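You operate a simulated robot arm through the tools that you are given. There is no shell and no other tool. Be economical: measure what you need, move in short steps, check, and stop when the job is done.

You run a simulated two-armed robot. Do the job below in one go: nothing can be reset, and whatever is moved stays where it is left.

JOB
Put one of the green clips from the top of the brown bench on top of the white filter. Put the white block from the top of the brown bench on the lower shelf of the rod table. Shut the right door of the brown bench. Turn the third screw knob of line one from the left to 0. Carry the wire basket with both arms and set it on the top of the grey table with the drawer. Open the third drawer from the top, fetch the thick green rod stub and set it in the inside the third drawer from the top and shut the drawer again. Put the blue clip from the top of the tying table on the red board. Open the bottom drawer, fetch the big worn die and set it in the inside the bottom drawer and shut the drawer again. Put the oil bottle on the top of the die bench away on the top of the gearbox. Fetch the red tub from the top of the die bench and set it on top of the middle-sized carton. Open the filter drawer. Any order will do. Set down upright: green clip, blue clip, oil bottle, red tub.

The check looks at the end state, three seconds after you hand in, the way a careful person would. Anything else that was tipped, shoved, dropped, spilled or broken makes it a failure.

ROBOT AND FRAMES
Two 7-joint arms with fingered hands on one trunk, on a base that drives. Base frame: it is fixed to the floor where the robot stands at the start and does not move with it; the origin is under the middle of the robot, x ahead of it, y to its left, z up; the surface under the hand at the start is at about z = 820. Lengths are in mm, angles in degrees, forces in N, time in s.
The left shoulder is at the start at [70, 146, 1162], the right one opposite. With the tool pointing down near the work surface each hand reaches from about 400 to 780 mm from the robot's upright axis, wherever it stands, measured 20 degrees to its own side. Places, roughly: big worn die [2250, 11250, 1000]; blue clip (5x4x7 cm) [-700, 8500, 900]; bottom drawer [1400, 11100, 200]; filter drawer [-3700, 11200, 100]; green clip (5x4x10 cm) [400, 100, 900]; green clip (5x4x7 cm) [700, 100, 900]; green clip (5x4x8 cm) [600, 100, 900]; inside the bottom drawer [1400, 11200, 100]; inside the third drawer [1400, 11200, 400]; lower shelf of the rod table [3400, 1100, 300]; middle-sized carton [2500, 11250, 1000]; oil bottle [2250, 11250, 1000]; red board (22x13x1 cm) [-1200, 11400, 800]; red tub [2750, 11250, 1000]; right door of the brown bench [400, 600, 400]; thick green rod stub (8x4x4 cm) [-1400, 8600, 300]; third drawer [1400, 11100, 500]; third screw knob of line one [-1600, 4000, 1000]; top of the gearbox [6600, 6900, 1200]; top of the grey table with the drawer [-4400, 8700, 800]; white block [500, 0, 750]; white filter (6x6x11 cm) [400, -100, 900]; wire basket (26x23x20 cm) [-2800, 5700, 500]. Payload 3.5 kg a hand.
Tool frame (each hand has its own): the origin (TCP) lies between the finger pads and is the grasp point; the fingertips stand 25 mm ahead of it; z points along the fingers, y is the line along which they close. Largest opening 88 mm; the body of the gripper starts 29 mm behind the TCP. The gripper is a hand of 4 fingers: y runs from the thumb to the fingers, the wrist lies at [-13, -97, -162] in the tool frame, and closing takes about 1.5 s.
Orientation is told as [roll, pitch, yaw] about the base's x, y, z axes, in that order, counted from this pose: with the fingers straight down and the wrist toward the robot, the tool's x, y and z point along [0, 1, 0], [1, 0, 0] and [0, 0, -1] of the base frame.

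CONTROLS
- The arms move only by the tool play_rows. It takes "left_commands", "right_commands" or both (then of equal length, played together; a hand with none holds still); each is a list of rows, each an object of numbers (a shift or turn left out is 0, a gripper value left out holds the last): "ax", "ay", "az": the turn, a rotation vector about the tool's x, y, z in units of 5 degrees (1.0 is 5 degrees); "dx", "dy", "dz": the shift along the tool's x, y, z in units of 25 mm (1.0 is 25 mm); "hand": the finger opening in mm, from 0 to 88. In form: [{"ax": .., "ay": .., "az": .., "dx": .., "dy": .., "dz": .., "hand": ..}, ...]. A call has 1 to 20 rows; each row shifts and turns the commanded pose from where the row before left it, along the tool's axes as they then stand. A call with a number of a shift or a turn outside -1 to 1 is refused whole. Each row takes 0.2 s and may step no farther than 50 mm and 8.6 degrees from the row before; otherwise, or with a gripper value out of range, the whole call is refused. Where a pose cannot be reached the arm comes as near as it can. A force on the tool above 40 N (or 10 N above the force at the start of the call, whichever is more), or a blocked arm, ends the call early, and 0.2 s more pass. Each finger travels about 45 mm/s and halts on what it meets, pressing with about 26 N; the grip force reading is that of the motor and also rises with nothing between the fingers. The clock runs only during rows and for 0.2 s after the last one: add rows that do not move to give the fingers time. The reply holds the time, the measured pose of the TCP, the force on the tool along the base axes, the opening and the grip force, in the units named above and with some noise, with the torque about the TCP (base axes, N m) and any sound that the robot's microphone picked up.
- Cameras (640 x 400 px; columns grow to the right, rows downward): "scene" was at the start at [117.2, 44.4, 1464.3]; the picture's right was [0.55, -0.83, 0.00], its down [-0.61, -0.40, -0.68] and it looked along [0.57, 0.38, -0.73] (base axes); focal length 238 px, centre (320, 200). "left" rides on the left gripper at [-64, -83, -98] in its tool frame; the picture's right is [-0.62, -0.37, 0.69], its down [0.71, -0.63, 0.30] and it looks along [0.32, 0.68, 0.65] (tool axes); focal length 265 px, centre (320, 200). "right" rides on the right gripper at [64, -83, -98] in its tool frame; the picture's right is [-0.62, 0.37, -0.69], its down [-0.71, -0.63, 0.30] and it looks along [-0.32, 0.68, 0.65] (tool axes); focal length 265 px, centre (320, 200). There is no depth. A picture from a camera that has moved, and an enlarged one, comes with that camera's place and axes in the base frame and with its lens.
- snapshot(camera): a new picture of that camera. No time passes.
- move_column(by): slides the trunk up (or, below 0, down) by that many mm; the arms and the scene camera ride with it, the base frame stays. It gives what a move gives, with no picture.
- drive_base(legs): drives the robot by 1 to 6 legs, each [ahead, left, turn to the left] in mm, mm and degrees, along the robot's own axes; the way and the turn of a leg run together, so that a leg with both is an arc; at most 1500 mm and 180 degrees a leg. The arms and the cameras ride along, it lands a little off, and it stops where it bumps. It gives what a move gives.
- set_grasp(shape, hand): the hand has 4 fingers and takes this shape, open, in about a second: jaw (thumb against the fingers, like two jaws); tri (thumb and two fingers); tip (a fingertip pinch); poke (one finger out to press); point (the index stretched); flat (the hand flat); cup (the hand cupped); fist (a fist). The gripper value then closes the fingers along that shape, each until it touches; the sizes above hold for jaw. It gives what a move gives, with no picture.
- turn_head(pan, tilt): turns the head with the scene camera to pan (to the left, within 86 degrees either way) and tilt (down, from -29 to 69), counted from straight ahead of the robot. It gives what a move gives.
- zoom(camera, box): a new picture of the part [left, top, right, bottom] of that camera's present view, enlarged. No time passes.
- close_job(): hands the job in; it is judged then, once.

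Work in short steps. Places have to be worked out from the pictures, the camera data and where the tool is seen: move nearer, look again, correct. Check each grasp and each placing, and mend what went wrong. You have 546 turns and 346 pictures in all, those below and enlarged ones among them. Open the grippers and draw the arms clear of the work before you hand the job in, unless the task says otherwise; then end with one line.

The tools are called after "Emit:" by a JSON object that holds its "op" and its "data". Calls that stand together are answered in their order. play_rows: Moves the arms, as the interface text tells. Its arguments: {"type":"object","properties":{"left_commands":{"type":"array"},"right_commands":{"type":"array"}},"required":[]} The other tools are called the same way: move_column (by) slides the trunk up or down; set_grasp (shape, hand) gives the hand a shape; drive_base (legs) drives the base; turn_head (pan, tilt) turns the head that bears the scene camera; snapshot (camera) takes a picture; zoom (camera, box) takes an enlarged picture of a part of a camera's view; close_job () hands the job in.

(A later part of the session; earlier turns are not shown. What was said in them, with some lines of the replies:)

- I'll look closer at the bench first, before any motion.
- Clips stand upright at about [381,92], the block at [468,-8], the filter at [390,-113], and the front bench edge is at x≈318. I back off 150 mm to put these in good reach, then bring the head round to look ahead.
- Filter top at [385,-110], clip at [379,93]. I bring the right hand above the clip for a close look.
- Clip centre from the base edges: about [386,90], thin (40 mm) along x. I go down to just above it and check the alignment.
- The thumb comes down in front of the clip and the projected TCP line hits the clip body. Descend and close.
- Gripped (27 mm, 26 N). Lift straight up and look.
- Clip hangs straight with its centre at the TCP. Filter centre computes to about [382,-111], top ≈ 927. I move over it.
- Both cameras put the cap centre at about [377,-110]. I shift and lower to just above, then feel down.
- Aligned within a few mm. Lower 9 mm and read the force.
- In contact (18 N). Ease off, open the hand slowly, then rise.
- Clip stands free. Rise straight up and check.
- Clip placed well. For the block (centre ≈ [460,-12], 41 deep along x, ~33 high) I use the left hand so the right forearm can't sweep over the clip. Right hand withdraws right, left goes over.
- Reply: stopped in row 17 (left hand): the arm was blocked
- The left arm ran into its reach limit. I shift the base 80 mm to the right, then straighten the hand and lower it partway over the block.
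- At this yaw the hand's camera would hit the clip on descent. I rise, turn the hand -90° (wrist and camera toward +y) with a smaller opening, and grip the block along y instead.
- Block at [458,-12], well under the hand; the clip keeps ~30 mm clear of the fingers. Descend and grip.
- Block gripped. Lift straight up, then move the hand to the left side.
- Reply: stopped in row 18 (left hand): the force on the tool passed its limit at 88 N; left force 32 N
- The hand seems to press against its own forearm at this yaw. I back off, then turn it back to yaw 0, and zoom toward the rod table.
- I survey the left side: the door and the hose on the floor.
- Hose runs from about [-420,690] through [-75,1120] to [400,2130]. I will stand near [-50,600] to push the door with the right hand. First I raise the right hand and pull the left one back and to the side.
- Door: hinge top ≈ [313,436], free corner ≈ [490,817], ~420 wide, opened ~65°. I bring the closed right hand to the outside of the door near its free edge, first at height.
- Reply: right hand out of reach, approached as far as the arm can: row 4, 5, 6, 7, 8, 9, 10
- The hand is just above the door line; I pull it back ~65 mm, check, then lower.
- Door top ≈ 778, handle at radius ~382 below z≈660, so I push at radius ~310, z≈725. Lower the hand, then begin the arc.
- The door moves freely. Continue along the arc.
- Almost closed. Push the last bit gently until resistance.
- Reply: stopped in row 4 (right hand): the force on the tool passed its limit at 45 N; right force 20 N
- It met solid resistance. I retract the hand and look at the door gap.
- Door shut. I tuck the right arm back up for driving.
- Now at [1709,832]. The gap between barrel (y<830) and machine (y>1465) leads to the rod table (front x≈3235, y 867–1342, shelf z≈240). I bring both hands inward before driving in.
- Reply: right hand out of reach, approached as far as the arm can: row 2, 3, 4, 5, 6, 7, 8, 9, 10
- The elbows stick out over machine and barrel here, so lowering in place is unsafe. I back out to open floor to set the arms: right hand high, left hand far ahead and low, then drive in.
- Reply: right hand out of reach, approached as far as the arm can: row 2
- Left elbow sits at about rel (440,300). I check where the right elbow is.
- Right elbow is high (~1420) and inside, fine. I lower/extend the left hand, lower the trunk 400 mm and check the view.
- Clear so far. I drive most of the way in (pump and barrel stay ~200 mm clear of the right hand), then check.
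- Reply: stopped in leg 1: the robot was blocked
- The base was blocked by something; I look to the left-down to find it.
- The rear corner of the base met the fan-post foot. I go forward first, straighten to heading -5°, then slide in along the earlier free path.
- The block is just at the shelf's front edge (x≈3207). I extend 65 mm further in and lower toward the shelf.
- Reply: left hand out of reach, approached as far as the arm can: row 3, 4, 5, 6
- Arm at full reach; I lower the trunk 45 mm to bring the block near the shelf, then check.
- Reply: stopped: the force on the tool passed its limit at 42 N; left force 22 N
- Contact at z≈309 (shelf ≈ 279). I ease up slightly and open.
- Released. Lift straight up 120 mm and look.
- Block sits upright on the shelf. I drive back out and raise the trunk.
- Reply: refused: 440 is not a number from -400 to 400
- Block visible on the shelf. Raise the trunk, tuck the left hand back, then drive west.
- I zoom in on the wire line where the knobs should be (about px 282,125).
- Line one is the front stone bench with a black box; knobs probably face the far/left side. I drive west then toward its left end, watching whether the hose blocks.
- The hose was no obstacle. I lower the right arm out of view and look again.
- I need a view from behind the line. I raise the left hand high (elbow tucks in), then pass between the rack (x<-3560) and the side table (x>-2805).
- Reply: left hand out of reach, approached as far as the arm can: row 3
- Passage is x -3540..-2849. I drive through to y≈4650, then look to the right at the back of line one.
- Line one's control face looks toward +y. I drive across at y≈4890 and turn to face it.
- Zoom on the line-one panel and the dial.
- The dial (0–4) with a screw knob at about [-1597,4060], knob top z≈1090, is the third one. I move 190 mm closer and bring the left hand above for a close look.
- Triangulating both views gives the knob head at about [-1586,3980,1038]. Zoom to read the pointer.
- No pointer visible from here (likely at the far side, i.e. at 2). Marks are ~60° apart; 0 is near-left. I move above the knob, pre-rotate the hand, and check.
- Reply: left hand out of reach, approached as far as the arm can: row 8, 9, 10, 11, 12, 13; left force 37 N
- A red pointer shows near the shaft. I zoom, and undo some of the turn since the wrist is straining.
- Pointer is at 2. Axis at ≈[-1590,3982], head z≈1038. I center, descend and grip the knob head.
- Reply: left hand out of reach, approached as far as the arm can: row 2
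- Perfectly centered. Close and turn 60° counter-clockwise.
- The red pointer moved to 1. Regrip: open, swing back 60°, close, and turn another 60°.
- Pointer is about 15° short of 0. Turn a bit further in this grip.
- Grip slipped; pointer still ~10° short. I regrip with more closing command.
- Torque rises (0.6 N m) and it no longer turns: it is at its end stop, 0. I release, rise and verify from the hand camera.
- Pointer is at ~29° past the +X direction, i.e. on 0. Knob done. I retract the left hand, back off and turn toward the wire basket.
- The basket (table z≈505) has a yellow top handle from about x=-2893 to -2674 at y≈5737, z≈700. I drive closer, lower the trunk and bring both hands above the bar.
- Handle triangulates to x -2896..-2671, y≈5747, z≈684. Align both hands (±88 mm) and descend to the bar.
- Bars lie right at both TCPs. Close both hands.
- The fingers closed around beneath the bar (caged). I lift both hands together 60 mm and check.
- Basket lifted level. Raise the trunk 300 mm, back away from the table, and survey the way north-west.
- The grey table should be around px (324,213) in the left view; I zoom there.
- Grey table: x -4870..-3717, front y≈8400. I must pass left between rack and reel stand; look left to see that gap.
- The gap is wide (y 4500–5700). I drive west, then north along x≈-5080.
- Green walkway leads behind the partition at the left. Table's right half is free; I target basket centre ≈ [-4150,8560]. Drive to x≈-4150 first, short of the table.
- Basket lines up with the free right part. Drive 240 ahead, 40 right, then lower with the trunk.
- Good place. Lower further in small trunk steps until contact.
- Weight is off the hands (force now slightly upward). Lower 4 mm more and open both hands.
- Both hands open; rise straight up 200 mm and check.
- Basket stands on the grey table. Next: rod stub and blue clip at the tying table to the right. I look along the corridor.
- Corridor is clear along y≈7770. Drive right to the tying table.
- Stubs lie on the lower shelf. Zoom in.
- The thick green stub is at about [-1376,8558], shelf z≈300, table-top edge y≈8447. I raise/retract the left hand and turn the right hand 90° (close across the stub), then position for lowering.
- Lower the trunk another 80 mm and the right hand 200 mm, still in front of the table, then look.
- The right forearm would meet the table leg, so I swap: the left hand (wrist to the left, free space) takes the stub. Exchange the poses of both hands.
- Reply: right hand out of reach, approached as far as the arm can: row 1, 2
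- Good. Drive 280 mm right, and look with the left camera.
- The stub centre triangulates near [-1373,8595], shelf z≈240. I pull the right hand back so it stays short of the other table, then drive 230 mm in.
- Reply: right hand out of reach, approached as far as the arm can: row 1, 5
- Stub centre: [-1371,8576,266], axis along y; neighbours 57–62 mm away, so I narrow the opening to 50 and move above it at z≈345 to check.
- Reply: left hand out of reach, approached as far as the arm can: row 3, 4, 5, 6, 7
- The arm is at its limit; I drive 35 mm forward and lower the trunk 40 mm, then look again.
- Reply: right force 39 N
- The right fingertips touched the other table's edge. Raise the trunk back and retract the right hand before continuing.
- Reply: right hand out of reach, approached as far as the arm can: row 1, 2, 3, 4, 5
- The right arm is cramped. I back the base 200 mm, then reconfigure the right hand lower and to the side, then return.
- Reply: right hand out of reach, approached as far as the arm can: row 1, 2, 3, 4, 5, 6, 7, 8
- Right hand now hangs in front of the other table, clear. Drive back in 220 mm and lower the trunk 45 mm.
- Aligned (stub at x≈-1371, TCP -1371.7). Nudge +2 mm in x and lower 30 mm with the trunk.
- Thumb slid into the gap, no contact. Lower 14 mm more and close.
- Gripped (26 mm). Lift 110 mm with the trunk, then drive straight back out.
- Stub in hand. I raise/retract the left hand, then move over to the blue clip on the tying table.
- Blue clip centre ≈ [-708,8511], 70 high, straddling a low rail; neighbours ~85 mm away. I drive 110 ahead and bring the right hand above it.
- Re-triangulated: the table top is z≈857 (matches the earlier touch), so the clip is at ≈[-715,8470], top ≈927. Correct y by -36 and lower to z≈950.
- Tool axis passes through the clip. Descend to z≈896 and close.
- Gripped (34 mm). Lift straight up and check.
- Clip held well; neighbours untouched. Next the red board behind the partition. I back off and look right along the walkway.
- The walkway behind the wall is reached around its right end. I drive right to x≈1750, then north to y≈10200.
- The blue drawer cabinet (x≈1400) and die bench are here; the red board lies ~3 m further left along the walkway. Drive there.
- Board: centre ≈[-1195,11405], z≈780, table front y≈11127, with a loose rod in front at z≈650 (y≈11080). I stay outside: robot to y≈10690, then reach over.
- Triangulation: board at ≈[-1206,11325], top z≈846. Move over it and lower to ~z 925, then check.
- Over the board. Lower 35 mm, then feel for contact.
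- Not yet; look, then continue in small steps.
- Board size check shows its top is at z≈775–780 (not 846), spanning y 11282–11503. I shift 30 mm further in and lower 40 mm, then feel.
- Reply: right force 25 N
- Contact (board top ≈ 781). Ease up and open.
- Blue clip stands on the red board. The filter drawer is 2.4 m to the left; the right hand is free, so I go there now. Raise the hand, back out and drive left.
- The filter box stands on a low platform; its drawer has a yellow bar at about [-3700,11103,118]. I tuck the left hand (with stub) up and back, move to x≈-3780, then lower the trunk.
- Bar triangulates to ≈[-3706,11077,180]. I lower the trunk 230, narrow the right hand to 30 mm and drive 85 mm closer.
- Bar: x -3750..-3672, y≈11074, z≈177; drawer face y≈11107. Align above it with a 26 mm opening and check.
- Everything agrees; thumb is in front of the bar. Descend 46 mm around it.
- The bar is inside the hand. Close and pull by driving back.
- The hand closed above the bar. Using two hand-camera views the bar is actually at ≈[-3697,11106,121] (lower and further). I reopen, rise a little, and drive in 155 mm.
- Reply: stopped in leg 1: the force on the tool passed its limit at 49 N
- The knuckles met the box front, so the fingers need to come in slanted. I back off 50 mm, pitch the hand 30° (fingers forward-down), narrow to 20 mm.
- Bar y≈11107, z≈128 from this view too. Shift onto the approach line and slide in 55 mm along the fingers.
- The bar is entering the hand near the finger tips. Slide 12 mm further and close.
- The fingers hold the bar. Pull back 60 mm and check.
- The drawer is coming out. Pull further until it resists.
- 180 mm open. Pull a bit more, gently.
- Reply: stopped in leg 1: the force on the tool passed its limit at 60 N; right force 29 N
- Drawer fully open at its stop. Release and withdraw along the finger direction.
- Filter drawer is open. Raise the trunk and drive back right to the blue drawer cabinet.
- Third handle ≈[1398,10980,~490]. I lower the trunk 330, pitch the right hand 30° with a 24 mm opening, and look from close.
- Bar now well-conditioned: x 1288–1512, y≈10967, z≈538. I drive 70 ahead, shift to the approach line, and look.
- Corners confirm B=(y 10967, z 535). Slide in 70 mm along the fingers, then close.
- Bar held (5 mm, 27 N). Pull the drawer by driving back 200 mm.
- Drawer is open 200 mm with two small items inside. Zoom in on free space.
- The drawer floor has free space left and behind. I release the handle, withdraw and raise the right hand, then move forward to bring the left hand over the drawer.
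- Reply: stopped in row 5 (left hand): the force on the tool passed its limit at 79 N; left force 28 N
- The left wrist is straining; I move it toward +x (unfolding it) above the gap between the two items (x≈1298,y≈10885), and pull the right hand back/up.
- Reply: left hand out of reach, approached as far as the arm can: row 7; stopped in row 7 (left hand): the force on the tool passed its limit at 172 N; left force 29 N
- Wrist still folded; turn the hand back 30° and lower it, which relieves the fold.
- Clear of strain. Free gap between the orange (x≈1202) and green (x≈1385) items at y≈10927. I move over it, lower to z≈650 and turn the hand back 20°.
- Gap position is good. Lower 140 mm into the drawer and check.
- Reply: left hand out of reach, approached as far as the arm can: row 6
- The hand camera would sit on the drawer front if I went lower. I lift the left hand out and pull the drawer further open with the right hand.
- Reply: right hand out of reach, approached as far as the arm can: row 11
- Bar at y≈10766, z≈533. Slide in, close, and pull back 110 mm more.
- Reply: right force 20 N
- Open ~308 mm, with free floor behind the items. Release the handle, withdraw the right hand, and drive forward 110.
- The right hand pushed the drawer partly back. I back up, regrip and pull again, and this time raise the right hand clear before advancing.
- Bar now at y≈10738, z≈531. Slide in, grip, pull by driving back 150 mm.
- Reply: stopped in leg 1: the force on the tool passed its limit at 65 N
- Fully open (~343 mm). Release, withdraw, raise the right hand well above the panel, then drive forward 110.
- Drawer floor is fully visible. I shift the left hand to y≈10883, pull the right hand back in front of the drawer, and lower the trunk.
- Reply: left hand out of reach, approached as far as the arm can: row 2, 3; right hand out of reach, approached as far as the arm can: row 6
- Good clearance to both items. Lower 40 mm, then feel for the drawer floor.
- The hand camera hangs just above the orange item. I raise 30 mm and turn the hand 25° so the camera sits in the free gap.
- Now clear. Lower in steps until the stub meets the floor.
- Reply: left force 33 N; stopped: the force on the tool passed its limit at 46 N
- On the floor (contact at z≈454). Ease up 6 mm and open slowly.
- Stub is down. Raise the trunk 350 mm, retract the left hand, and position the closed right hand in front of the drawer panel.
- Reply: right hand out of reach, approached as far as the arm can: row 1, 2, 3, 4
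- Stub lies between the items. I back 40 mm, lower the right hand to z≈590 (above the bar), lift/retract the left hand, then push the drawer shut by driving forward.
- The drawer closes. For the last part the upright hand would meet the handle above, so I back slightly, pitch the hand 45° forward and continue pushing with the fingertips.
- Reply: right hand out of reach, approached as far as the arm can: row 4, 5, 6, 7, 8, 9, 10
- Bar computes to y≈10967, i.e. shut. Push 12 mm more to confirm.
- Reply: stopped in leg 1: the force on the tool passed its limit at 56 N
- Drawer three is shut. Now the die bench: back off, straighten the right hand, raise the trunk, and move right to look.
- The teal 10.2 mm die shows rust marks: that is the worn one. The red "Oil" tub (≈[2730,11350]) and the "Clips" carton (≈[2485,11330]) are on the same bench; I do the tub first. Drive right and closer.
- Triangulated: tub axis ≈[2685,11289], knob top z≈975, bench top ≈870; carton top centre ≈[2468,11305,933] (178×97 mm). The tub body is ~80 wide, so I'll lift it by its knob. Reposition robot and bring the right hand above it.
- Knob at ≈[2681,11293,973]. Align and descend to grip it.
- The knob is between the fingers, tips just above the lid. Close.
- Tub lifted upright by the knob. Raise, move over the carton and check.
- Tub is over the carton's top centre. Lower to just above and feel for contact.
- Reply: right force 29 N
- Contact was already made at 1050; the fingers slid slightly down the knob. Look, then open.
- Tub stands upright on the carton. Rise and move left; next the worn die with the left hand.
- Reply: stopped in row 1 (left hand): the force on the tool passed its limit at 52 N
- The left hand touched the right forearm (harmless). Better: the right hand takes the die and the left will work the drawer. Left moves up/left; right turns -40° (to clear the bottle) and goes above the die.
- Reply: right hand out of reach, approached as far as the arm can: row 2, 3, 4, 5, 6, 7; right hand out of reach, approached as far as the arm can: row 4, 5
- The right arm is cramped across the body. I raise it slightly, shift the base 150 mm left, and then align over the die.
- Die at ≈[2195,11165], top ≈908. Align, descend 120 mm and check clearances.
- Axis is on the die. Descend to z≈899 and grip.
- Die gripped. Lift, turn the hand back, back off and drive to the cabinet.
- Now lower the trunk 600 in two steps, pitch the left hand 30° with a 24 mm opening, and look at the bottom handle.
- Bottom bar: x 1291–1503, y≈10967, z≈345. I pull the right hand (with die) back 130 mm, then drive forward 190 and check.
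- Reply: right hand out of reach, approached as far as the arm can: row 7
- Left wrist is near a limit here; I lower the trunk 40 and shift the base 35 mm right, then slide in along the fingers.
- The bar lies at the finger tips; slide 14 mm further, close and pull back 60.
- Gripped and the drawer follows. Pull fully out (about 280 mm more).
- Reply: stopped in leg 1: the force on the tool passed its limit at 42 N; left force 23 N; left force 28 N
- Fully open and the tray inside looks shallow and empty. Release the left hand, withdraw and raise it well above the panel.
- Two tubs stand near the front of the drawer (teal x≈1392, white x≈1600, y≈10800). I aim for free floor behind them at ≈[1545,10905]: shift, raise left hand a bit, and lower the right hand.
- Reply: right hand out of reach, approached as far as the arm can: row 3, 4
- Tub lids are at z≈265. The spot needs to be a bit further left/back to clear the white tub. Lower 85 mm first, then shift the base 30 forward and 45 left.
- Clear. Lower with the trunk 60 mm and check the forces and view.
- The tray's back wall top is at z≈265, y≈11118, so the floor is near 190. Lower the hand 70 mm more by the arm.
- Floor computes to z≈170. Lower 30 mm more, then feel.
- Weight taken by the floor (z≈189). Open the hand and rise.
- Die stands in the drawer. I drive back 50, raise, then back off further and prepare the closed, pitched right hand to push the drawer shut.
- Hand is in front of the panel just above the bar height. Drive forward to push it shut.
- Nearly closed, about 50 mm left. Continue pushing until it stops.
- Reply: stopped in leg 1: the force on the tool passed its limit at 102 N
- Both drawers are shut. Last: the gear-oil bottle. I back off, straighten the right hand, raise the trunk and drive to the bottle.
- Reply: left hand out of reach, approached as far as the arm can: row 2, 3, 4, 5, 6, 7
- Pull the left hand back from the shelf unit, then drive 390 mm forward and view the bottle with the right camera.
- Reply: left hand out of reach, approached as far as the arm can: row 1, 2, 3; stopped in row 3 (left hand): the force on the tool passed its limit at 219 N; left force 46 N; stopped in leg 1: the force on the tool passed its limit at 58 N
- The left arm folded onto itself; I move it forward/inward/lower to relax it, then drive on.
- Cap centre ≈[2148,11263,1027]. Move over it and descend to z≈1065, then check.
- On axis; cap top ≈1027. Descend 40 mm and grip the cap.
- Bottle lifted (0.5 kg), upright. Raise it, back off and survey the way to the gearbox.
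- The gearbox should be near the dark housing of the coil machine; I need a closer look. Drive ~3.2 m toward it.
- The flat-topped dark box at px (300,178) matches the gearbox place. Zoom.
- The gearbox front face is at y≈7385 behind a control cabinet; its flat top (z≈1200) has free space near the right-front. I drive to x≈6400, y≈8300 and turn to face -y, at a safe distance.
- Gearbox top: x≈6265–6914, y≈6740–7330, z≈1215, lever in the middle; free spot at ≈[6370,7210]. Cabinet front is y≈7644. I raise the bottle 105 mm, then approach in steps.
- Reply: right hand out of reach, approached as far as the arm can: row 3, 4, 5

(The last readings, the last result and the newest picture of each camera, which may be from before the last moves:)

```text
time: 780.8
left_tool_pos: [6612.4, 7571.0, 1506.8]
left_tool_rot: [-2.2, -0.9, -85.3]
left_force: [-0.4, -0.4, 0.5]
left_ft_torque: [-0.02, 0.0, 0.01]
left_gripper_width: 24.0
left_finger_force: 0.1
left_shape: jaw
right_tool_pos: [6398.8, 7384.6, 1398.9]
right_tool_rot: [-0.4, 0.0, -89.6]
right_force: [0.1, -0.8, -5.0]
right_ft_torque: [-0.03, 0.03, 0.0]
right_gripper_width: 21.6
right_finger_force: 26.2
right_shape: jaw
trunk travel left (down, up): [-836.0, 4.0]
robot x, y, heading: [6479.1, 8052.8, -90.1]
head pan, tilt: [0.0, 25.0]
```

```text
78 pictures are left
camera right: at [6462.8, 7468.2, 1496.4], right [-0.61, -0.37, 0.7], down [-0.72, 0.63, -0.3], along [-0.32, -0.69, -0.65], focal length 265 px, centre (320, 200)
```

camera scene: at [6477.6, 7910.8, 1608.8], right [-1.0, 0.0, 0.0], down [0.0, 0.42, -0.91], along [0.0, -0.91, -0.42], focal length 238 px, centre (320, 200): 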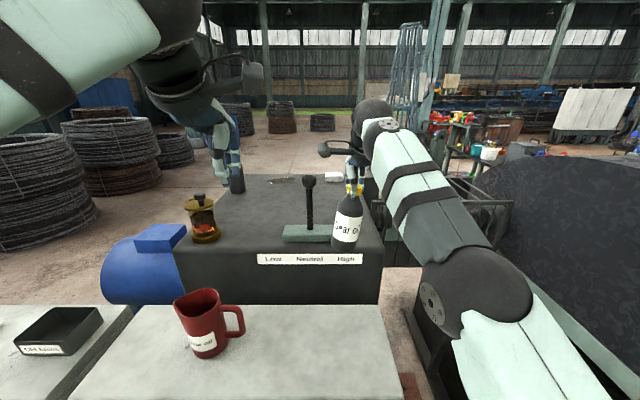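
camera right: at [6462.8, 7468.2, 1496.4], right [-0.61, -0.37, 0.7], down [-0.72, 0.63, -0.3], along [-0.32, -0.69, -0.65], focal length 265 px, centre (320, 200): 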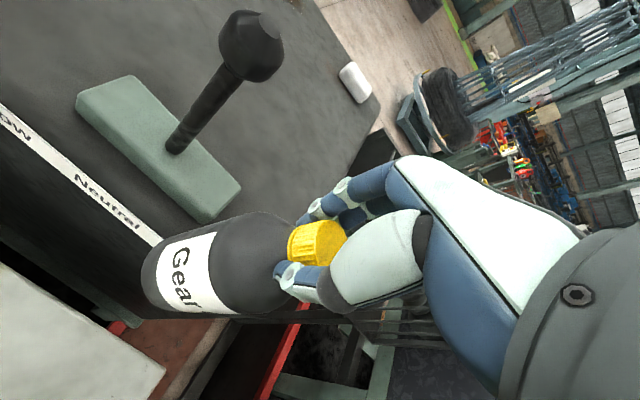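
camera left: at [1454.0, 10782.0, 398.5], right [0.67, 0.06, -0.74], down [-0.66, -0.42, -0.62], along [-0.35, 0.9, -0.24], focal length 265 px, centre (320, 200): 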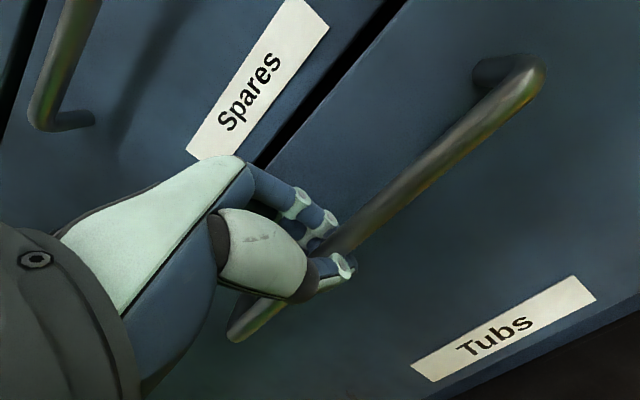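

Lever block corner at ≈[6442,7351,1250] → gearbox top ≈1220, front y≈7374, right edge x≈6306. I shift the bottle 16 mm away from the block, then go forward 80 by base and 50 by arm.

Emit:
{"op": "play_rows", "data": {"right_commands": [{"dx": -0.65}, {}]}}

Emit:
{"op": "drive_base", "data": {"legs": [[80, 0, 0]]}}

Emit:
{"op": "play_rows", "data": {"right_commands": [{"dy": 0.7}, {"dy": 0.7}, {"dy": 0.6}, {}]}}

Emit:
{"op": "snapshot", "data": {"camera": "right"}}

Emit:
{"op": "snapshot", "data": {"camera": "scene"}}

```text
time: 781.4
left_tool_pos: [6612.7, 7569.1, 1506.4]
left_tool_rot: [-2.1, -0.7, -85.3]
left_force: [-0.3, -0.5, -0.7]
left_ft_torque: [-0.01, 0.0, 0.0]
left_gripper_width: 23.7
left_finger_force: 0.0
left_shape: jaw
right_tool_pos: [6381.2, 7381.9, 1398.2]
right_tool_rot: [-0.5, 0.1, -89.6]
right_force: [-0.2, 0.3, -4.1]
right_ft_torque: [0.01, 0.01, -0.01]
right_gripper_width: 21.4
right_finger_force: 26.2
right_shape: jaw
trunk travel left (down, up): [-836.0, 4.0]
robot x, y, heading: [6475.3, 8046.7, -90.0]
head pan, tilt: [0.0, 25.0]
```

```text
time: 782.5
left_tool_pos: [6615.6, 7496.5, 1508.9]
left_tool_rot: [-2.2, -1.0, -85.1]
left_force: [0.4, -0.2, 0.3]
left_ft_torque: [-0.05, 0.02, 0.02]
left_gripper_width: 23.8
left_finger_force: 0.0
left_shape: jaw
right_tool_pos: [6384.0, 7310.0, 1401.5]
right_tool_rot: [-0.5, -0.1, -89.5]
right_force: [0.1, 1.4, -4.8]
right_ft_torque: [0.02, 0.05, -0.01]
right_gripper_width: 22.4
right_finger_force: 26.4
right_shape: jaw
trunk travel left (down, up): [-836.0, 4.0]
robot x, y, heading: [6480.1, 7968.2, -90.1]
head pan, tilt: [0.0, 25.0]
```

```text
time: 783.5
left_tool_pos: [6610.4, 7493.2, 1507.3]
left_tool_rot: [-2.1, -0.9, -85.3]
left_force: [-0.1, -0.6, 0.2]
left_ft_torque: [0.02, -0.01, 0.03]
left_gripper_width: 24.1
left_finger_force: 0.0
left_shape: jaw
right_tool_pos: [6379.0, 7297.0, 1391.3]
right_tool_rot: [-0.2, -0.2, -89.8]
right_force: [-5.4, 0.0, 14.6]
right_ft_torque: [-0.04, 0.13, -0.04]
right_gripper_width: 22.3
right_finger_force: 25.5
right_shape: jaw
right hand out of reach, approached as far as the arm can: row 1, 2, 3
trunk travel left (down, up): [-836.0, 4.0]
robot x, y, heading: [6478.7, 7971.9, -90.1]
head pan, tilt: [0.0, 25.0]
```

```text
77 pictures are left
camera right: at [6443.8, 7380.8, 1488.5], right [-0.61, -0.37, 0.7], down [-0.72, 0.62, -0.3], along [-0.32, -0.69, -0.65], focal length 265 px, centre (320, 200)
```

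right: 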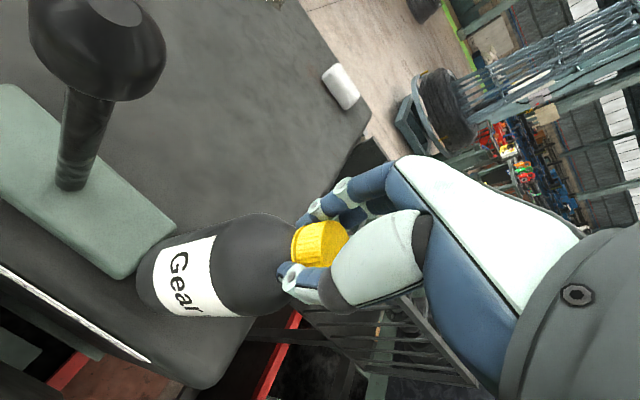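

```text
76 pictures are left
camera scene: at [6475.6, 7832.8, 1609.1], right [-1.0, 0.0, 0.0], down [0.0, 0.42, -0.91], along [0.0, -0.91, -0.42], focal length 238 px, centre (320, 200)
```

scene: 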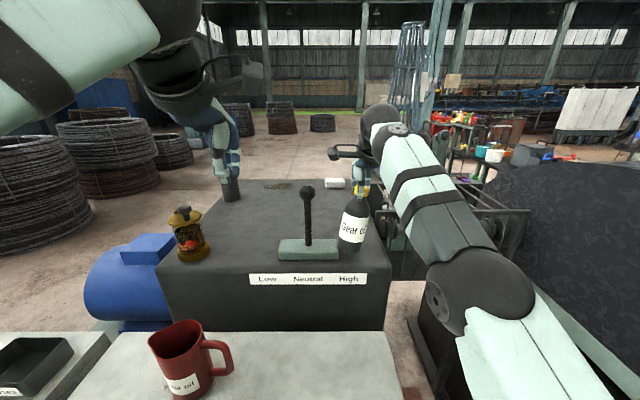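

The bottle already touches the top beside the lever block and is tilted ~5° in the grip. I lift 15 mm, move it 25 mm away from the block, and come 35 mm closer with the base.

Emit:
{"op": "play_rows", "data": {"right_commands": [{"dy": -0.9, "dz": -0.4}, {"dy": -0.6, "dz": -0.4}, {"dx": -0.9}, {}]}}

Emit:
{"op": "drive_base", "data": {"legs": [[40, 0, 0]]}}

Emit:
{"op": "snapshot", "data": {"camera": "right"}}

Emit:
{"op": "zoom", "data": {"camera": "scene", "box": [240, 160, 420, 310]}}

```text
time: 784.5
left_tool_pos: [6613.1, 7487.6, 1505.2]
left_tool_rot: [-2.2, -0.6, -85.1]
left_force: [0.1, 0.0, -0.2]
left_ft_torque: [0.01, -0.02, 0.01]
left_gripper_width: 24.2
left_finger_force: 0.1
left_shape: jaw
right_tool_pos: [6359.8, 7330.7, 1405.0]
right_tool_rot: [-0.3, 0.4, -89.6]
right_force: [-0.2, 0.1, -5.3]
right_ft_torque: [-0.01, 0.03, 0.0]
right_gripper_width: 22.3
right_finger_force: 26.4
right_shape: jaw
trunk travel left (down, up): [-836.0, 4.0]
robot x, y, heading: [6477.0, 7975.1, -90.0]
head pan, tilt: [0.0, 25.0]
```

```text
time: 785.4
left_tool_pos: [6614.8, 7468.5, 1506.8]
left_tool_rot: [-2.1, -0.8, -85.2]
left_force: [0.3, -0.1, -0.5]
left_ft_torque: [0.03, -0.04, 0.01]
left_gripper_width: 24.0
left_finger_force: 0.0
left_shape: jaw
right_tool_pos: [6360.8, 7311.0, 1405.7]
right_tool_rot: [-0.4, 0.3, -89.6]
right_force: [-0.2, -0.1, -5.1]
right_ft_torque: [0.0, 0.03, 0.0]
right_gripper_width: 22.2
right_finger_force: 26.1
right_shape: jaw
trunk travel left (down, up): [-836.0, 4.0]
robot x, y, heading: [6478.6, 7946.2, -89.9]
head pan, tilt: [0.0, 25.0]
stopped in leg 1: the robot was blocked; the commanded pose is now the measured one
```

```text
75 pictures are left
camera right: at [6424.7, 7394.3, 1503.8], right [-0.61, -0.38, 0.69], down [-0.72, 0.63, -0.29], along [-0.32, -0.68, -0.66], focal length 265 px, centre (320, 200)
```

right: 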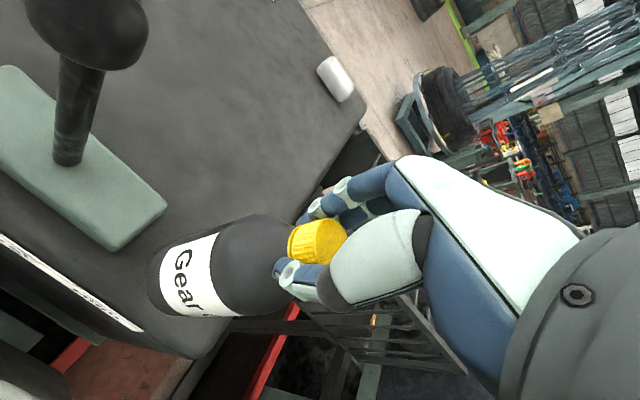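

```text
2.67 times, centred on (330, 235) of scene
camera zoom: at [6479.0, 7807.2, 1608.6], right [-1.0, 0.0, 0.0], down [0.0, 0.42, -0.91], along [0.0, -0.91, -0.42], focal length 634 px, centre (293, 107)
```

zoom: 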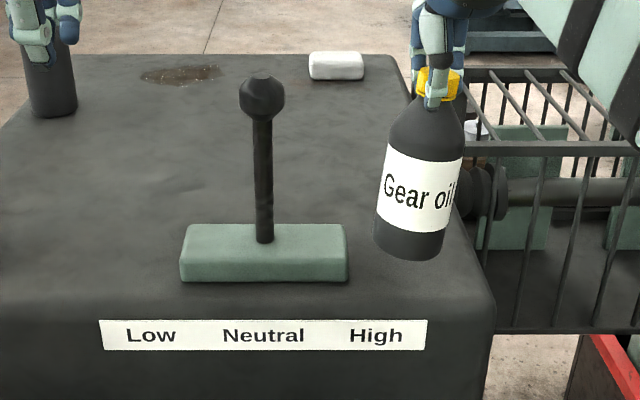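

Base is blocked by the cabinet here (fine). The bottle hangs between block and right edge; I reach 35 mm further in, lowering slightly.

Emit:
{"op": "play_rows", "data": {"right_commands": [{"dy": 0.5}, {"dy": 0.5}, {"dy": 0.4}, {}]}}

Emit:
{"op": "zoom", "data": {"camera": "scene", "box": [240, 160, 420, 310]}}

```text
time: 786.4
left_tool_pos: [6615.4, 7466.1, 1505.0]
left_tool_rot: [-2.2, -0.8, -85.3]
left_force: [0.8, -0.3, -0.8]
left_ft_torque: [-0.01, 0.0, 0.03]
left_gripper_width: 24.0
left_finger_force: 0.1
left_shape: jaw
right_tool_pos: [6360.7, 7276.2, 1403.4]
right_tool_rot: [-0.5, 0.3, -89.6]
right_force: [0.8, 0.2, -5.1]
right_ft_torque: [-0.06, 0.0, -0.03]
right_gripper_width: 22.2
right_finger_force: 25.3
right_shape: jaw
right hand out of reach, approached as far as the arm can: row 3
trunk travel left (down, up): [-836.0, 4.0]
robot x, y, heading: [6475.5, 7950.5, -90.2]
head pan, tilt: [0.0, 25.0]
```

```text
2.67 times, centred on (330, 235) of scene
camera zoom: at [6478.8, 7805.5, 1608.5], right [-1.0, 0.0, 0.0], down [0.0, 0.42, -0.91], along [0.0, -0.91, -0.42], focal length 634 px, centre (293, 107)
```

zoom: 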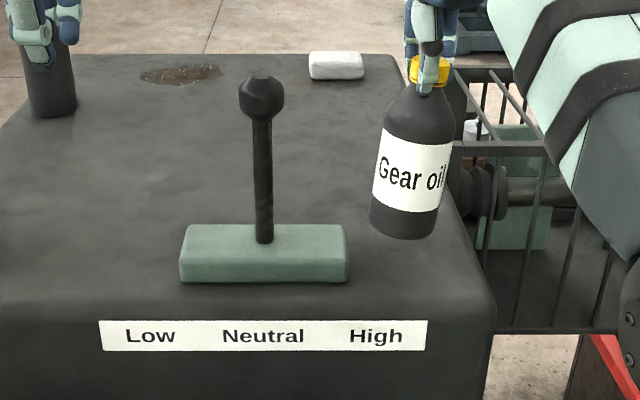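

Good position. Lower with the trunk in small steps until contact, letting the bottle seat flat.

Emit:
{"op": "move_column", "data": {"by": -8}}

Emit:
{"op": "move_column", "data": {"by": -5}}

Emit:
{"op": "move_column", "data": {"by": -4}}

```text
time: 787.0
left_tool_pos: [6615.0, 7464.3, 1497.2]
left_tool_rot: [-2.2, -0.7, -85.2]
left_force: [-0.1, 0.2, 0.4]
left_ft_torque: [-0.02, 0.0, -0.01]
left_gripper_width: 24.0
left_finger_force: 0.1
left_shape: jaw
right_tool_pos: [6360.4, 7275.3, 1393.5]
right_tool_rot: [-0.4, 0.3, -89.5]
right_force: [-0.1, 0.0, -4.4]
right_ft_torque: [-0.01, -0.01, -0.01]
right_gripper_width: 21.8
right_finger_force: 26.1
right_shape: jaw
trunk travel left (down, up): [-828.0, 12.0]
robot x, y, heading: [6481.8, 7949.7, -89.9]
head pan, tilt: [0.0, 25.0]
```

```text
time: 787.5
left_tool_pos: [6615.6, 7465.1, 1492.2]
left_tool_rot: [-2.2, -0.7, -85.2]
left_force: [-0.7, 0.7, 0.3]
left_ft_torque: [0.03, -0.02, 0.01]
left_gripper_width: 24.1
left_finger_force: 0.1
left_shape: jaw
right_tool_pos: [6361.0, 7274.6, 1390.6]
right_tool_rot: [-0.3, 0.3, -89.5]
right_force: [-0.2, 0.6, -5.0]
right_ft_torque: [-0.03, 0.02, -0.02]
right_gripper_width: 22.0
right_finger_force: 26.5
right_shape: jaw
trunk travel left (down, up): [-823.0, 17.0]
robot x, y, heading: [6482.1, 7948.4, -90.1]
head pan, tilt: [0.0, 25.0]
```

```text
time: 788.1
left_tool_pos: [6614.0, 7465.2, 1488.4]
left_tool_rot: [-2.2, -0.6, -85.2]
left_force: [0.1, -0.3, 1.1]
left_ft_torque: [-0.01, 0.0, -0.01]
left_gripper_width: 24.1
left_finger_force: 0.0
left_shape: jaw
right_tool_pos: [6361.2, 7275.6, 1384.3]
right_tool_rot: [-0.5, 0.4, -89.5]
right_force: [-0.2, -0.2, -4.9]
right_ft_torque: [-0.02, 0.02, -0.03]
right_gripper_width: 22.0
right_finger_force: 25.3
right_shape: jaw
trunk travel left (down, up): [-819.0, 21.0]
robot x, y, heading: [6481.2, 7950.8, -90.2]
head pan, tilt: [0.0, 25.0]
```

Emit:
{"op": "move_column", "data": {"by": -5}}

Emit:
{"op": "move_column", "data": {"by": -5}}

Emit:
{"op": "move_column", "data": {"by": -5}}

```text
time: 788.6
left_tool_pos: [6614.6, 7466.5, 1483.9]
left_tool_rot: [-2.2, -0.7, -85.3]
left_force: [0.7, -0.3, 0.1]
left_ft_torque: [0.0, -0.01, -0.01]
left_gripper_width: 23.9
left_finger_force: 0.1
left_shape: jaw
right_tool_pos: [6360.8, 7275.4, 1379.4]
right_tool_rot: [-0.4, 0.2, -89.5]
right_force: [0.4, 0.2, -6.1]
right_ft_torque: [0.01, 0.01, -0.01]
right_gripper_width: 22.2
right_finger_force: 25.9
right_shape: jaw
trunk travel left (down, up): [-814.0, 26.0]
robot x, y, heading: [6481.6, 7948.7, -90.2]
head pan, tilt: [0.0, 25.0]
```

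```text
time: 789.1
left_tool_pos: [6615.1, 7466.1, 1477.9]
left_tool_rot: [-2.2, -0.8, -85.2]
left_force: [-0.1, 0.6, -0.4]
left_ft_torque: [0.0, -0.05, -0.01]
left_gripper_width: 23.9
left_finger_force: 0.1
left_shape: jaw
right_tool_pos: [6360.1, 7276.2, 1376.5]
right_tool_rot: [-0.3, 0.3, -89.4]
right_force: [-0.4, 0.0, -4.4]
right_ft_torque: [-0.01, 0.0, 0.0]
right_gripper_width: 22.3
right_finger_force: 25.7
right_shape: jaw
trunk travel left (down, up): [-809.0, 31.0]
robot x, y, heading: [6477.5, 7949.8, -90.0]
head pan, tilt: [0.0, 25.0]
```

```text
time: 789.7
left_tool_pos: [6614.9, 7465.7, 1473.8]
left_tool_rot: [-2.2, -0.7, -85.3]
left_force: [-0.7, -0.4, 0.3]
left_ft_torque: [0.05, -0.03, -0.01]
left_gripper_width: 23.9
left_finger_force: 0.0
left_shape: jaw
right_tool_pos: [6360.3, 7275.4, 1370.2]
right_tool_rot: [-0.4, 0.3, -89.6]
right_force: [0.1, 0.2, -5.3]
right_ft_torque: [-0.01, 0.03, 0.02]
right_gripper_width: 22.2
right_finger_force: 26.2
right_shape: jaw
trunk travel left (down, up): [-804.0, 36.0]
robot x, y, heading: [6480.8, 7947.6, -90.1]
head pan, tilt: [0.0, 25.0]
```

Emit:
{"op": "zoom", "data": {"camera": "scene", "box": [240, 160, 420, 310]}}

Emit:
{"op": "snapshot", "data": {"camera": "right"}}

```text
2.67 times, centred on (330, 235) of scene
camera zoom: at [6478.8, 7804.5, 1576.3], right [-1.0, 0.0, 0.0], down [0.0, 0.42, -0.91], along [0.0, -0.91, -0.42], focal length 634 px, centre (293, 107)
```

zoom: 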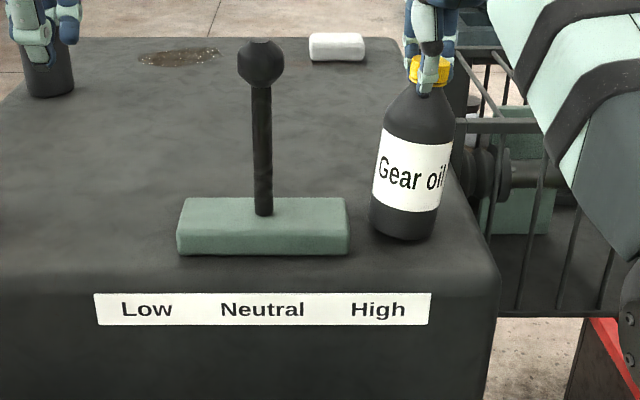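

```text
71 pictures are left
camera right: at [6424.8, 7359.3, 1469.1], right [-0.61, -0.38, 0.7], down [-0.72, 0.63, -0.3], along [-0.32, -0.68, -0.66], focal length 265 px, centre (320, 200)
```

right: 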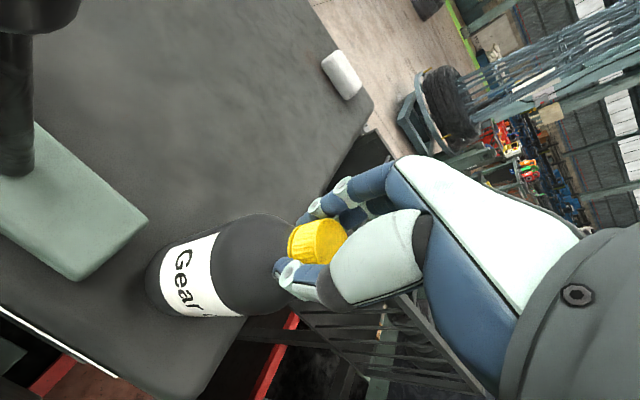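

Nearly down (contact shadow). Continue in small steps.

Emit:
{"op": "move_column", "data": {"by": -5}}

Emit:
{"op": "move_column", "data": {"by": -5}}

Emit:
{"op": "move_column", "data": {"by": -4}}

```text
time: 790.2
left_tool_pos: [6615.0, 7469.4, 1469.7]
left_tool_rot: [-2.2, -0.8, -85.2]
left_force: [0.2, -0.8, 0.2]
left_ft_torque: [0.03, -0.01, -0.02]
left_gripper_width: 23.8
left_finger_force: 0.1
left_shape: jaw
right_tool_pos: [6361.7, 7278.0, 1369.5]
right_tool_rot: [-0.4, -0.2, -89.5]
right_force: [1.2, -0.4, 6.1]
right_ft_torque: [-0.14, 0.01, 0.0]
right_gripper_width: 22.5
right_finger_force: 25.6
right_shape: jaw
trunk travel left (down, up): [-799.0, 41.0]
robot x, y, heading: [6476.7, 7950.2, -90.0]
head pan, tilt: [0.0, 25.0]
```

```text
time: 790.8
left_tool_pos: [6616.8, 7470.8, 1465.4]
left_tool_rot: [-2.4, -1.0, -85.2]
left_force: [0.4, 0.1, 0.3]
left_ft_torque: [0.01, 0.01, 0.0]
left_gripper_width: 23.8
left_finger_force: 0.0
left_shape: jaw
right_tool_pos: [6362.7, 7281.2, 1369.1]
right_tool_rot: [-0.5, -0.4, -89.5]
right_force: [3.3, -0.8, 26.1]
right_ft_torque: [-0.35, 0.01, 0.02]
right_gripper_width: 23.2
right_finger_force: 25.8
right_shape: jaw
trunk travel left (down, up): [-794.0, 46.0]
robot x, y, heading: [6478.1, 7949.9, -90.3]
head pan, tilt: [0.0, 25.0]
```

```text
time: 791.3
left_tool_pos: [6617.6, 7474.0, 1462.5]
left_tool_rot: [-2.3, -1.1, -85.2]
left_force: [0.3, -0.3, 0.5]
left_ft_torque: [0.01, -0.06, -0.01]
left_gripper_width: 24.0
left_finger_force: 0.0
left_shape: jaw
right_tool_pos: [6365.4, 7283.0, 1367.8]
right_tool_rot: [-0.5, -0.8, -89.6]
right_force: [5.4, -0.7, 34.1]
right_ft_torque: [-0.21, -0.07, 0.05]
right_gripper_width: 23.3
right_finger_force: 26.0
right_shape: jaw
trunk travel left (down, up): [-790.0, 50.0]
robot x, y, heading: [6479.2, 7950.1, -90.3]
head pan, tilt: [0.0, 25.0]
```

Seated with 34 N; ease up a little and check the bottle stands flat before opening.

Emit:
{"op": "move_column", "data": {"by": 9}}

Emit:
{"op": "zoom", "data": {"camera": "scene", "box": [300, 160, 400, 270]}}

```text
time: 791.9
left_tool_pos: [6615.2, 7470.3, 1471.4]
left_tool_rot: [-2.3, -0.9, -85.2]
left_force: [-0.7, 0.1, 0.1]
left_ft_torque: [0.03, 0.0, -0.02]
left_gripper_width: 23.9
left_finger_force: 0.0
left_shape: jaw
right_tool_pos: [6361.0, 7281.3, 1368.7]
right_tool_rot: [-0.5, 0.2, -89.5]
right_force: [1.6, 0.1, 14.7]
right_ft_torque: [-0.18, -0.02, 0.05]
right_gripper_width: 23.2
right_finger_force: 25.7
right_shape: jaw
trunk travel left (down, up): [-799.0, 41.0]
robot x, y, heading: [6478.3, 7949.0, -90.1]
head pan, tilt: [0.0, 25.0]
```

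```text
3.64 times, centred on (350, 215) of scene
camera zoom: at [6480.2, 7810.2, 1571.8], right [-1.0, 0.0, 0.0], down [0.0, 0.42, -0.91], along [0.0, -0.91, -0.42], focal length 865 px, centre (211, 146)
```

zoom: 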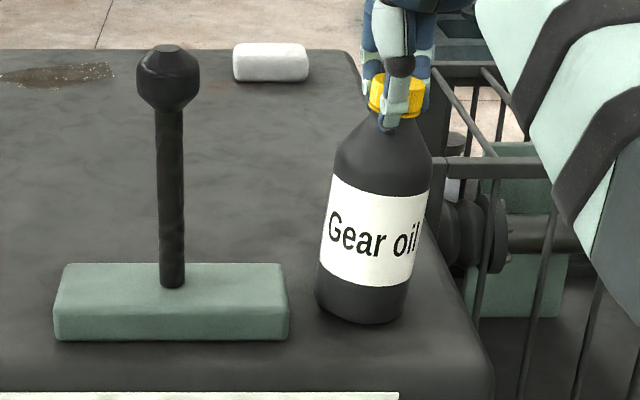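

Stands almost vertical with good margins. Ease a bit more and open slowly.

Emit:
{"op": "move_column", "data": {"by": 3}}

Emit:
{"op": "play_rows", "data": {"right_commands": [{"hand": 30}, {"hand": 38}, {"hand": 48}, {"hand": 60}, {"hand": 75}, {}, {}, {}]}}

Emit:
{"op": "zoom", "data": {"camera": "scene", "box": [300, 160, 400, 270]}}

```text
time: 792.4
left_tool_pos: [6614.9, 7467.6, 1472.2]
left_tool_rot: [-2.2, -0.8, -85.1]
left_force: [0.4, -0.4, 0.2]
left_ft_torque: [0.0, 0.0, -0.02]
left_gripper_width: 23.6
left_finger_force: 0.1
left_shape: jaw
right_tool_pos: [6360.8, 7278.7, 1368.3]
right_tool_rot: [-0.6, 0.4, -89.5]
right_force: [0.6, 0.1, 4.2]
right_ft_torque: [-0.07, -0.06, 0.01]
right_gripper_width: 22.7
right_finger_force: 26.2
right_shape: jaw
trunk travel left (down, up): [-802.0, 38.0]
robot x, y, heading: [6480.6, 7945.7, -90.2]
head pan, tilt: [0.0, 25.0]
```

```text
time: 794.2
left_tool_pos: [6615.9, 7468.3, 1473.0]
left_tool_rot: [-2.2, -0.8, -85.2]
left_force: [-0.1, -0.1, 0.5]
left_ft_torque: [-0.04, 0.0, 0.04]
left_gripper_width: 23.8
left_finger_force: 0.0
left_shape: jaw
right_tool_pos: [6359.8, 7276.9, 1369.9]
right_tool_rot: [-0.4, 0.2, -89.5]
right_force: [0.2, 0.5, -0.1]
right_ft_torque: [0.0, 0.01, -0.03]
right_gripper_width: 74.9
right_finger_force: 0.1
right_shape: jaw
trunk travel left (down, up): [-802.0, 38.0]
robot x, y, heading: [6477.0, 7949.0, -89.7]
head pan, tilt: [0.0, 25.0]
```

```text
3.64 times, centred on (350, 215) of scene
camera zoom: at [6479.0, 7806.1, 1574.5], right [-1.0, 0.0, 0.0], down [0.0, 0.42, -0.91], along [0.0, -0.91, -0.42], focal length 865 px, centre (211, 146)
```

zoom: 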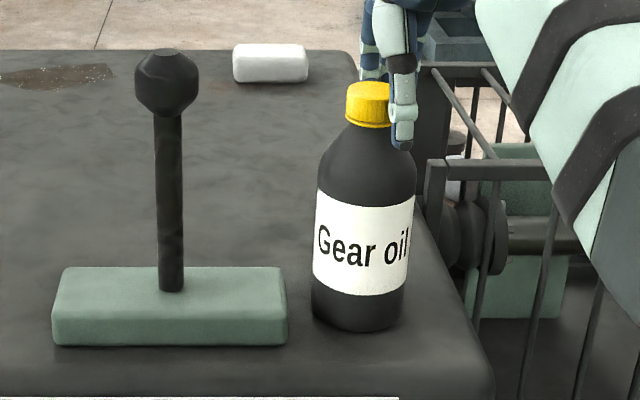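

The bottle stands upright and free. Raise the trunk 36 mm, look, then move the hand sideways before backing away.

Emit:
{"op": "move_column", "data": {"by": 36}}

Emit:
{"op": "snapshot", "data": {"camera": "right"}}

```text
time: 795.0
left_tool_pos: [6614.9, 7467.4, 1508.3]
left_tool_rot: [-2.2, -0.9, -85.2]
left_force: [-0.2, -0.9, 0.4]
left_ft_torque: [0.01, 0.01, 0.04]
left_gripper_width: 24.1
left_finger_force: 0.0
left_shape: jaw
right_tool_pos: [6360.7, 7277.1, 1405.6]
right_tool_rot: [-0.4, 0.2, -89.5]
right_force: [0.8, -0.2, 0.2]
right_ft_torque: [0.01, -0.04, 0.02]
right_gripper_width: 74.8
right_finger_force: 0.0
right_shape: jaw
trunk travel left (down, up): [-838.0, 2.0]
robot x, y, heading: [6481.1, 7946.3, -90.4]
head pan, tilt: [0.0, 25.0]
```

```text
68 pictures are left
camera right: at [6425.0, 7360.8, 1503.9], right [-0.61, -0.38, 0.7], down [-0.72, 0.63, -0.3], along [-0.32, -0.68, -0.65], focal length 265 px, centre (320, 200)
```

right: 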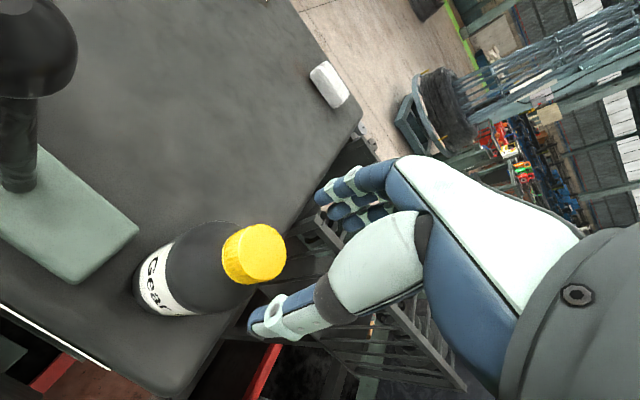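

The cap is below the fingertips. Move the hand 90 mm to the robot's right, then back the base off.

Emit:
{"op": "play_rows", "data": {"right_commands": [{"dx": -0.6, "dz": -0.3}, {"dx": -0.9}, {"dx": -0.9}, {"dx": -0.9}, {"dx": -0.6}, {}]}}

Emit:
{"op": "drive_base", "data": {"legs": [[-350, 0, 0]]}}

Emit:
{"op": "snapshot", "data": {"camera": "scene"}}

```text
time: 796.4
left_tool_pos: [6614.3, 7467.1, 1507.9]
left_tool_rot: [-2.2, -0.7, -85.2]
left_force: [0.5, 0.4, 0.2]
left_ft_torque: [-0.02, -0.02, -0.03]
left_gripper_width: 23.7
left_finger_force: 0.0
left_shape: jaw
right_tool_pos: [6264.1, 7277.3, 1413.7]
right_tool_rot: [-0.5, 0.2, -89.5]
right_force: [-0.5, 0.1, -0.1]
right_ft_torque: [0.03, -0.01, -0.01]
right_gripper_width: 74.7
right_finger_force: 0.1
right_shape: jaw
trunk travel left (down, up): [-838.0, 2.0]
robot x, y, heading: [6480.1, 7946.5, -90.0]
head pan, tilt: [0.0, 25.0]
```

```text
time: 798.7
left_tool_pos: [6614.6, 7812.3, 1506.6]
left_tool_rot: [-2.2, -0.6, -85.4]
left_force: [-0.3, 0.0, 0.1]
left_ft_torque: [0.02, 0.0, 0.02]
left_gripper_width: 24.2
left_finger_force: 0.1
left_shape: jaw
right_tool_pos: [6263.3, 7622.9, 1412.6]
right_tool_rot: [-0.4, 0.4, -89.7]
right_force: [0.1, 0.1, -0.4]
right_ft_torque: [0.02, 0.01, 0.0]
right_gripper_width: 74.6
right_finger_force: 0.1
right_shape: jaw
trunk travel left (down, up): [-838.0, 2.0]
robot x, y, heading: [6483.1, 8295.4, -90.4]
head pan, tilt: [0.0, 25.0]
```

```text
67 pictures are left
camera scene: at [6479.5, 8152.0, 1610.1], right [-1.0, 0.0, 0.0], down [0.0, 0.42, -0.91], along [0.0, -0.91, -0.42], focal length 238 px, centre (320, 200)
```

scene: 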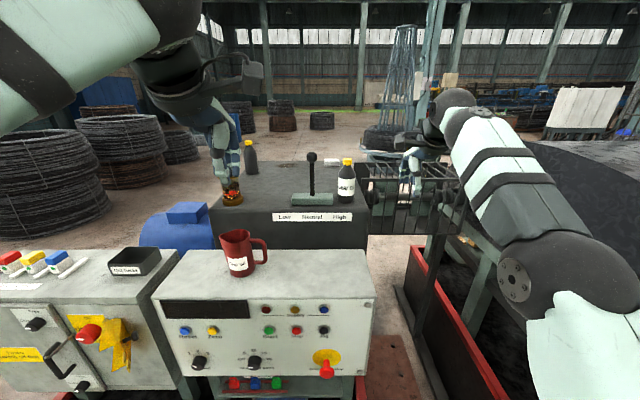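

The bottle stands upright on the gearbox. Before handing in I want to check the bench from afar: turn toward it and zoom.

Emit:
{"op": "drive_base", "data": {"legs": [[-150, 0, 0], [0, 0, -36]]}}

Emit:
{"op": "turn_head", "data": {"pan": 0, "tilt": 5}}

Emit:
{"op": "snapshot", "data": {"camera": "scene"}}

Emit:
{"op": "zoom", "data": {"camera": "scene", "box": [280, 180, 360, 230]}}

```text
time: 801.8
left_tool_pos: [6306.2, 7977.7, 1508.1]
left_tool_rot: [-2.3, -0.8, -121.4]
left_force: [0.2, 0.2, -0.5]
left_ft_torque: [-0.01, 0.01, -0.03]
left_gripper_width: 23.9
left_finger_force: 0.1
left_shape: jaw
right_tool_pos: [5911.5, 8030.5, 1413.5]
right_tool_rot: [-0.5, 0.3, -125.6]
right_force: [-0.1, -0.2, 0.4]
right_ft_torque: [0.01, -0.01, 0.03]
right_gripper_width: 74.7
right_finger_force: 0.1
right_shape: jaw
trunk travel left (down, up): [-838.0, 2.0]
robot x, y, heading: [6481.2, 8447.2, -126.2]
head pan, tilt: [0.0, 25.0]
```

```text
time: 802.6
left_tool_pos: [6304.8, 7978.4, 1508.3]
left_tool_rot: [-2.2, -0.8, -121.4]
left_force: [-0.2, 0.1, -0.2]
left_ft_torque: [-0.04, -0.01, 0.01]
left_gripper_width: 23.9
left_finger_force: 0.0
left_shape: jaw
right_tool_pos: [5911.4, 8029.6, 1413.4]
right_tool_rot: [-0.4, 0.3, -125.6]
right_force: [-0.1, -0.3, -0.1]
right_ft_torque: [-0.01, 0.01, 0.0]
right_gripper_width: 74.7
right_finger_force: 0.0
right_shape: jaw
trunk travel left (down, up): [-838.0, 2.0]
robot x, y, heading: [6482.3, 8446.8, -126.3]
head pan, tilt: [0.0, 5.0]
```

```text
66 pictures are left
camera scene: at [6396.2, 8332.2, 1642.9], right [-0.81, 0.59, 0.0], down [0.05, 0.07, -1.0], along [-0.59, -0.8, -0.09], focal length 238 px, centre (320, 200)
```

scene: 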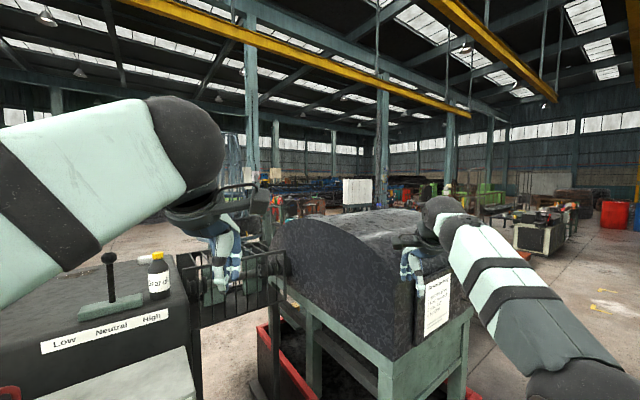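

```text
8.00 times, centred on (320, 205) of scene
camera zoom: at [6396.2, 8332.2, 1642.9], right [-0.81, 0.59, 0.0], down [0.05, 0.07, -1.0], along [-0.59, -0.8, -0.09], focal length 1903 px, centre (320, 160)
```

zoom: 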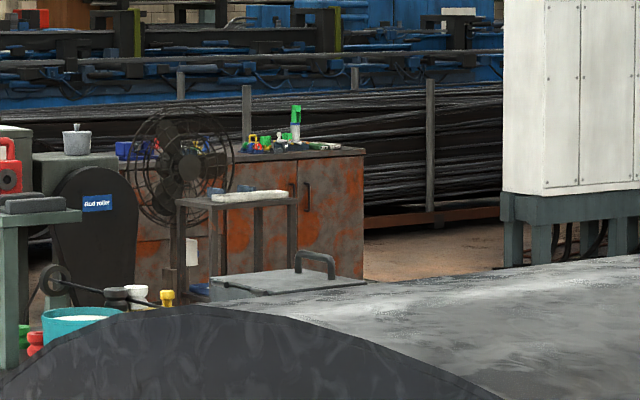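

The bench is visible: doors shut, and the green clip still stands on the filter. I open both grippers and hand in.

Emit:
{"op": "play_rows", "data": {"left_commands": [{"hand": 80}, {"hand": 80}, {"hand": 80}, {"hand": 80}, {"hand": 80}], "right_commands": [{"hand": 85}, {}, {}, {}, {}]}}

Emit:
{"op": "close_job", "data": {}}

```text
time: 803.8
left_tool_pos: [6305.6, 7978.2, 1508.9]
left_tool_rot: [-2.2, -0.8, -121.5]
left_force: [-0.8, 0.3, -0.2]
left_ft_torque: [-0.02, -0.03, -0.01]
left_gripper_width: 79.9
left_finger_force: 0.0
left_shape: jaw
right_tool_pos: [5910.8, 8029.9, 1412.6]
right_tool_rot: [-0.4, 0.3, -125.6]
right_force: [-0.1, 0.2, 0.2]
right_ft_torque: [-0.01, -0.01, 0.0]
right_gripper_width: 84.7
right_finger_force: 0.1
right_shape: jaw
trunk travel left (down, up): [-838.0, 2.0]
robot x, y, heading: [6480.6, 8450.8, -126.2]
head pan, tilt: [0.0, 5.0]
```

```text
The job is handed in.
```

All eleven parts of the job were done and it is handed in. I saw each part in place after doing it, but the handed-in check's result was not reported, and there were a few bumps on the way: pressed the orange tape on the tying table, hit the filter box front at about 49 N, and nudged the gearbox cabinet.
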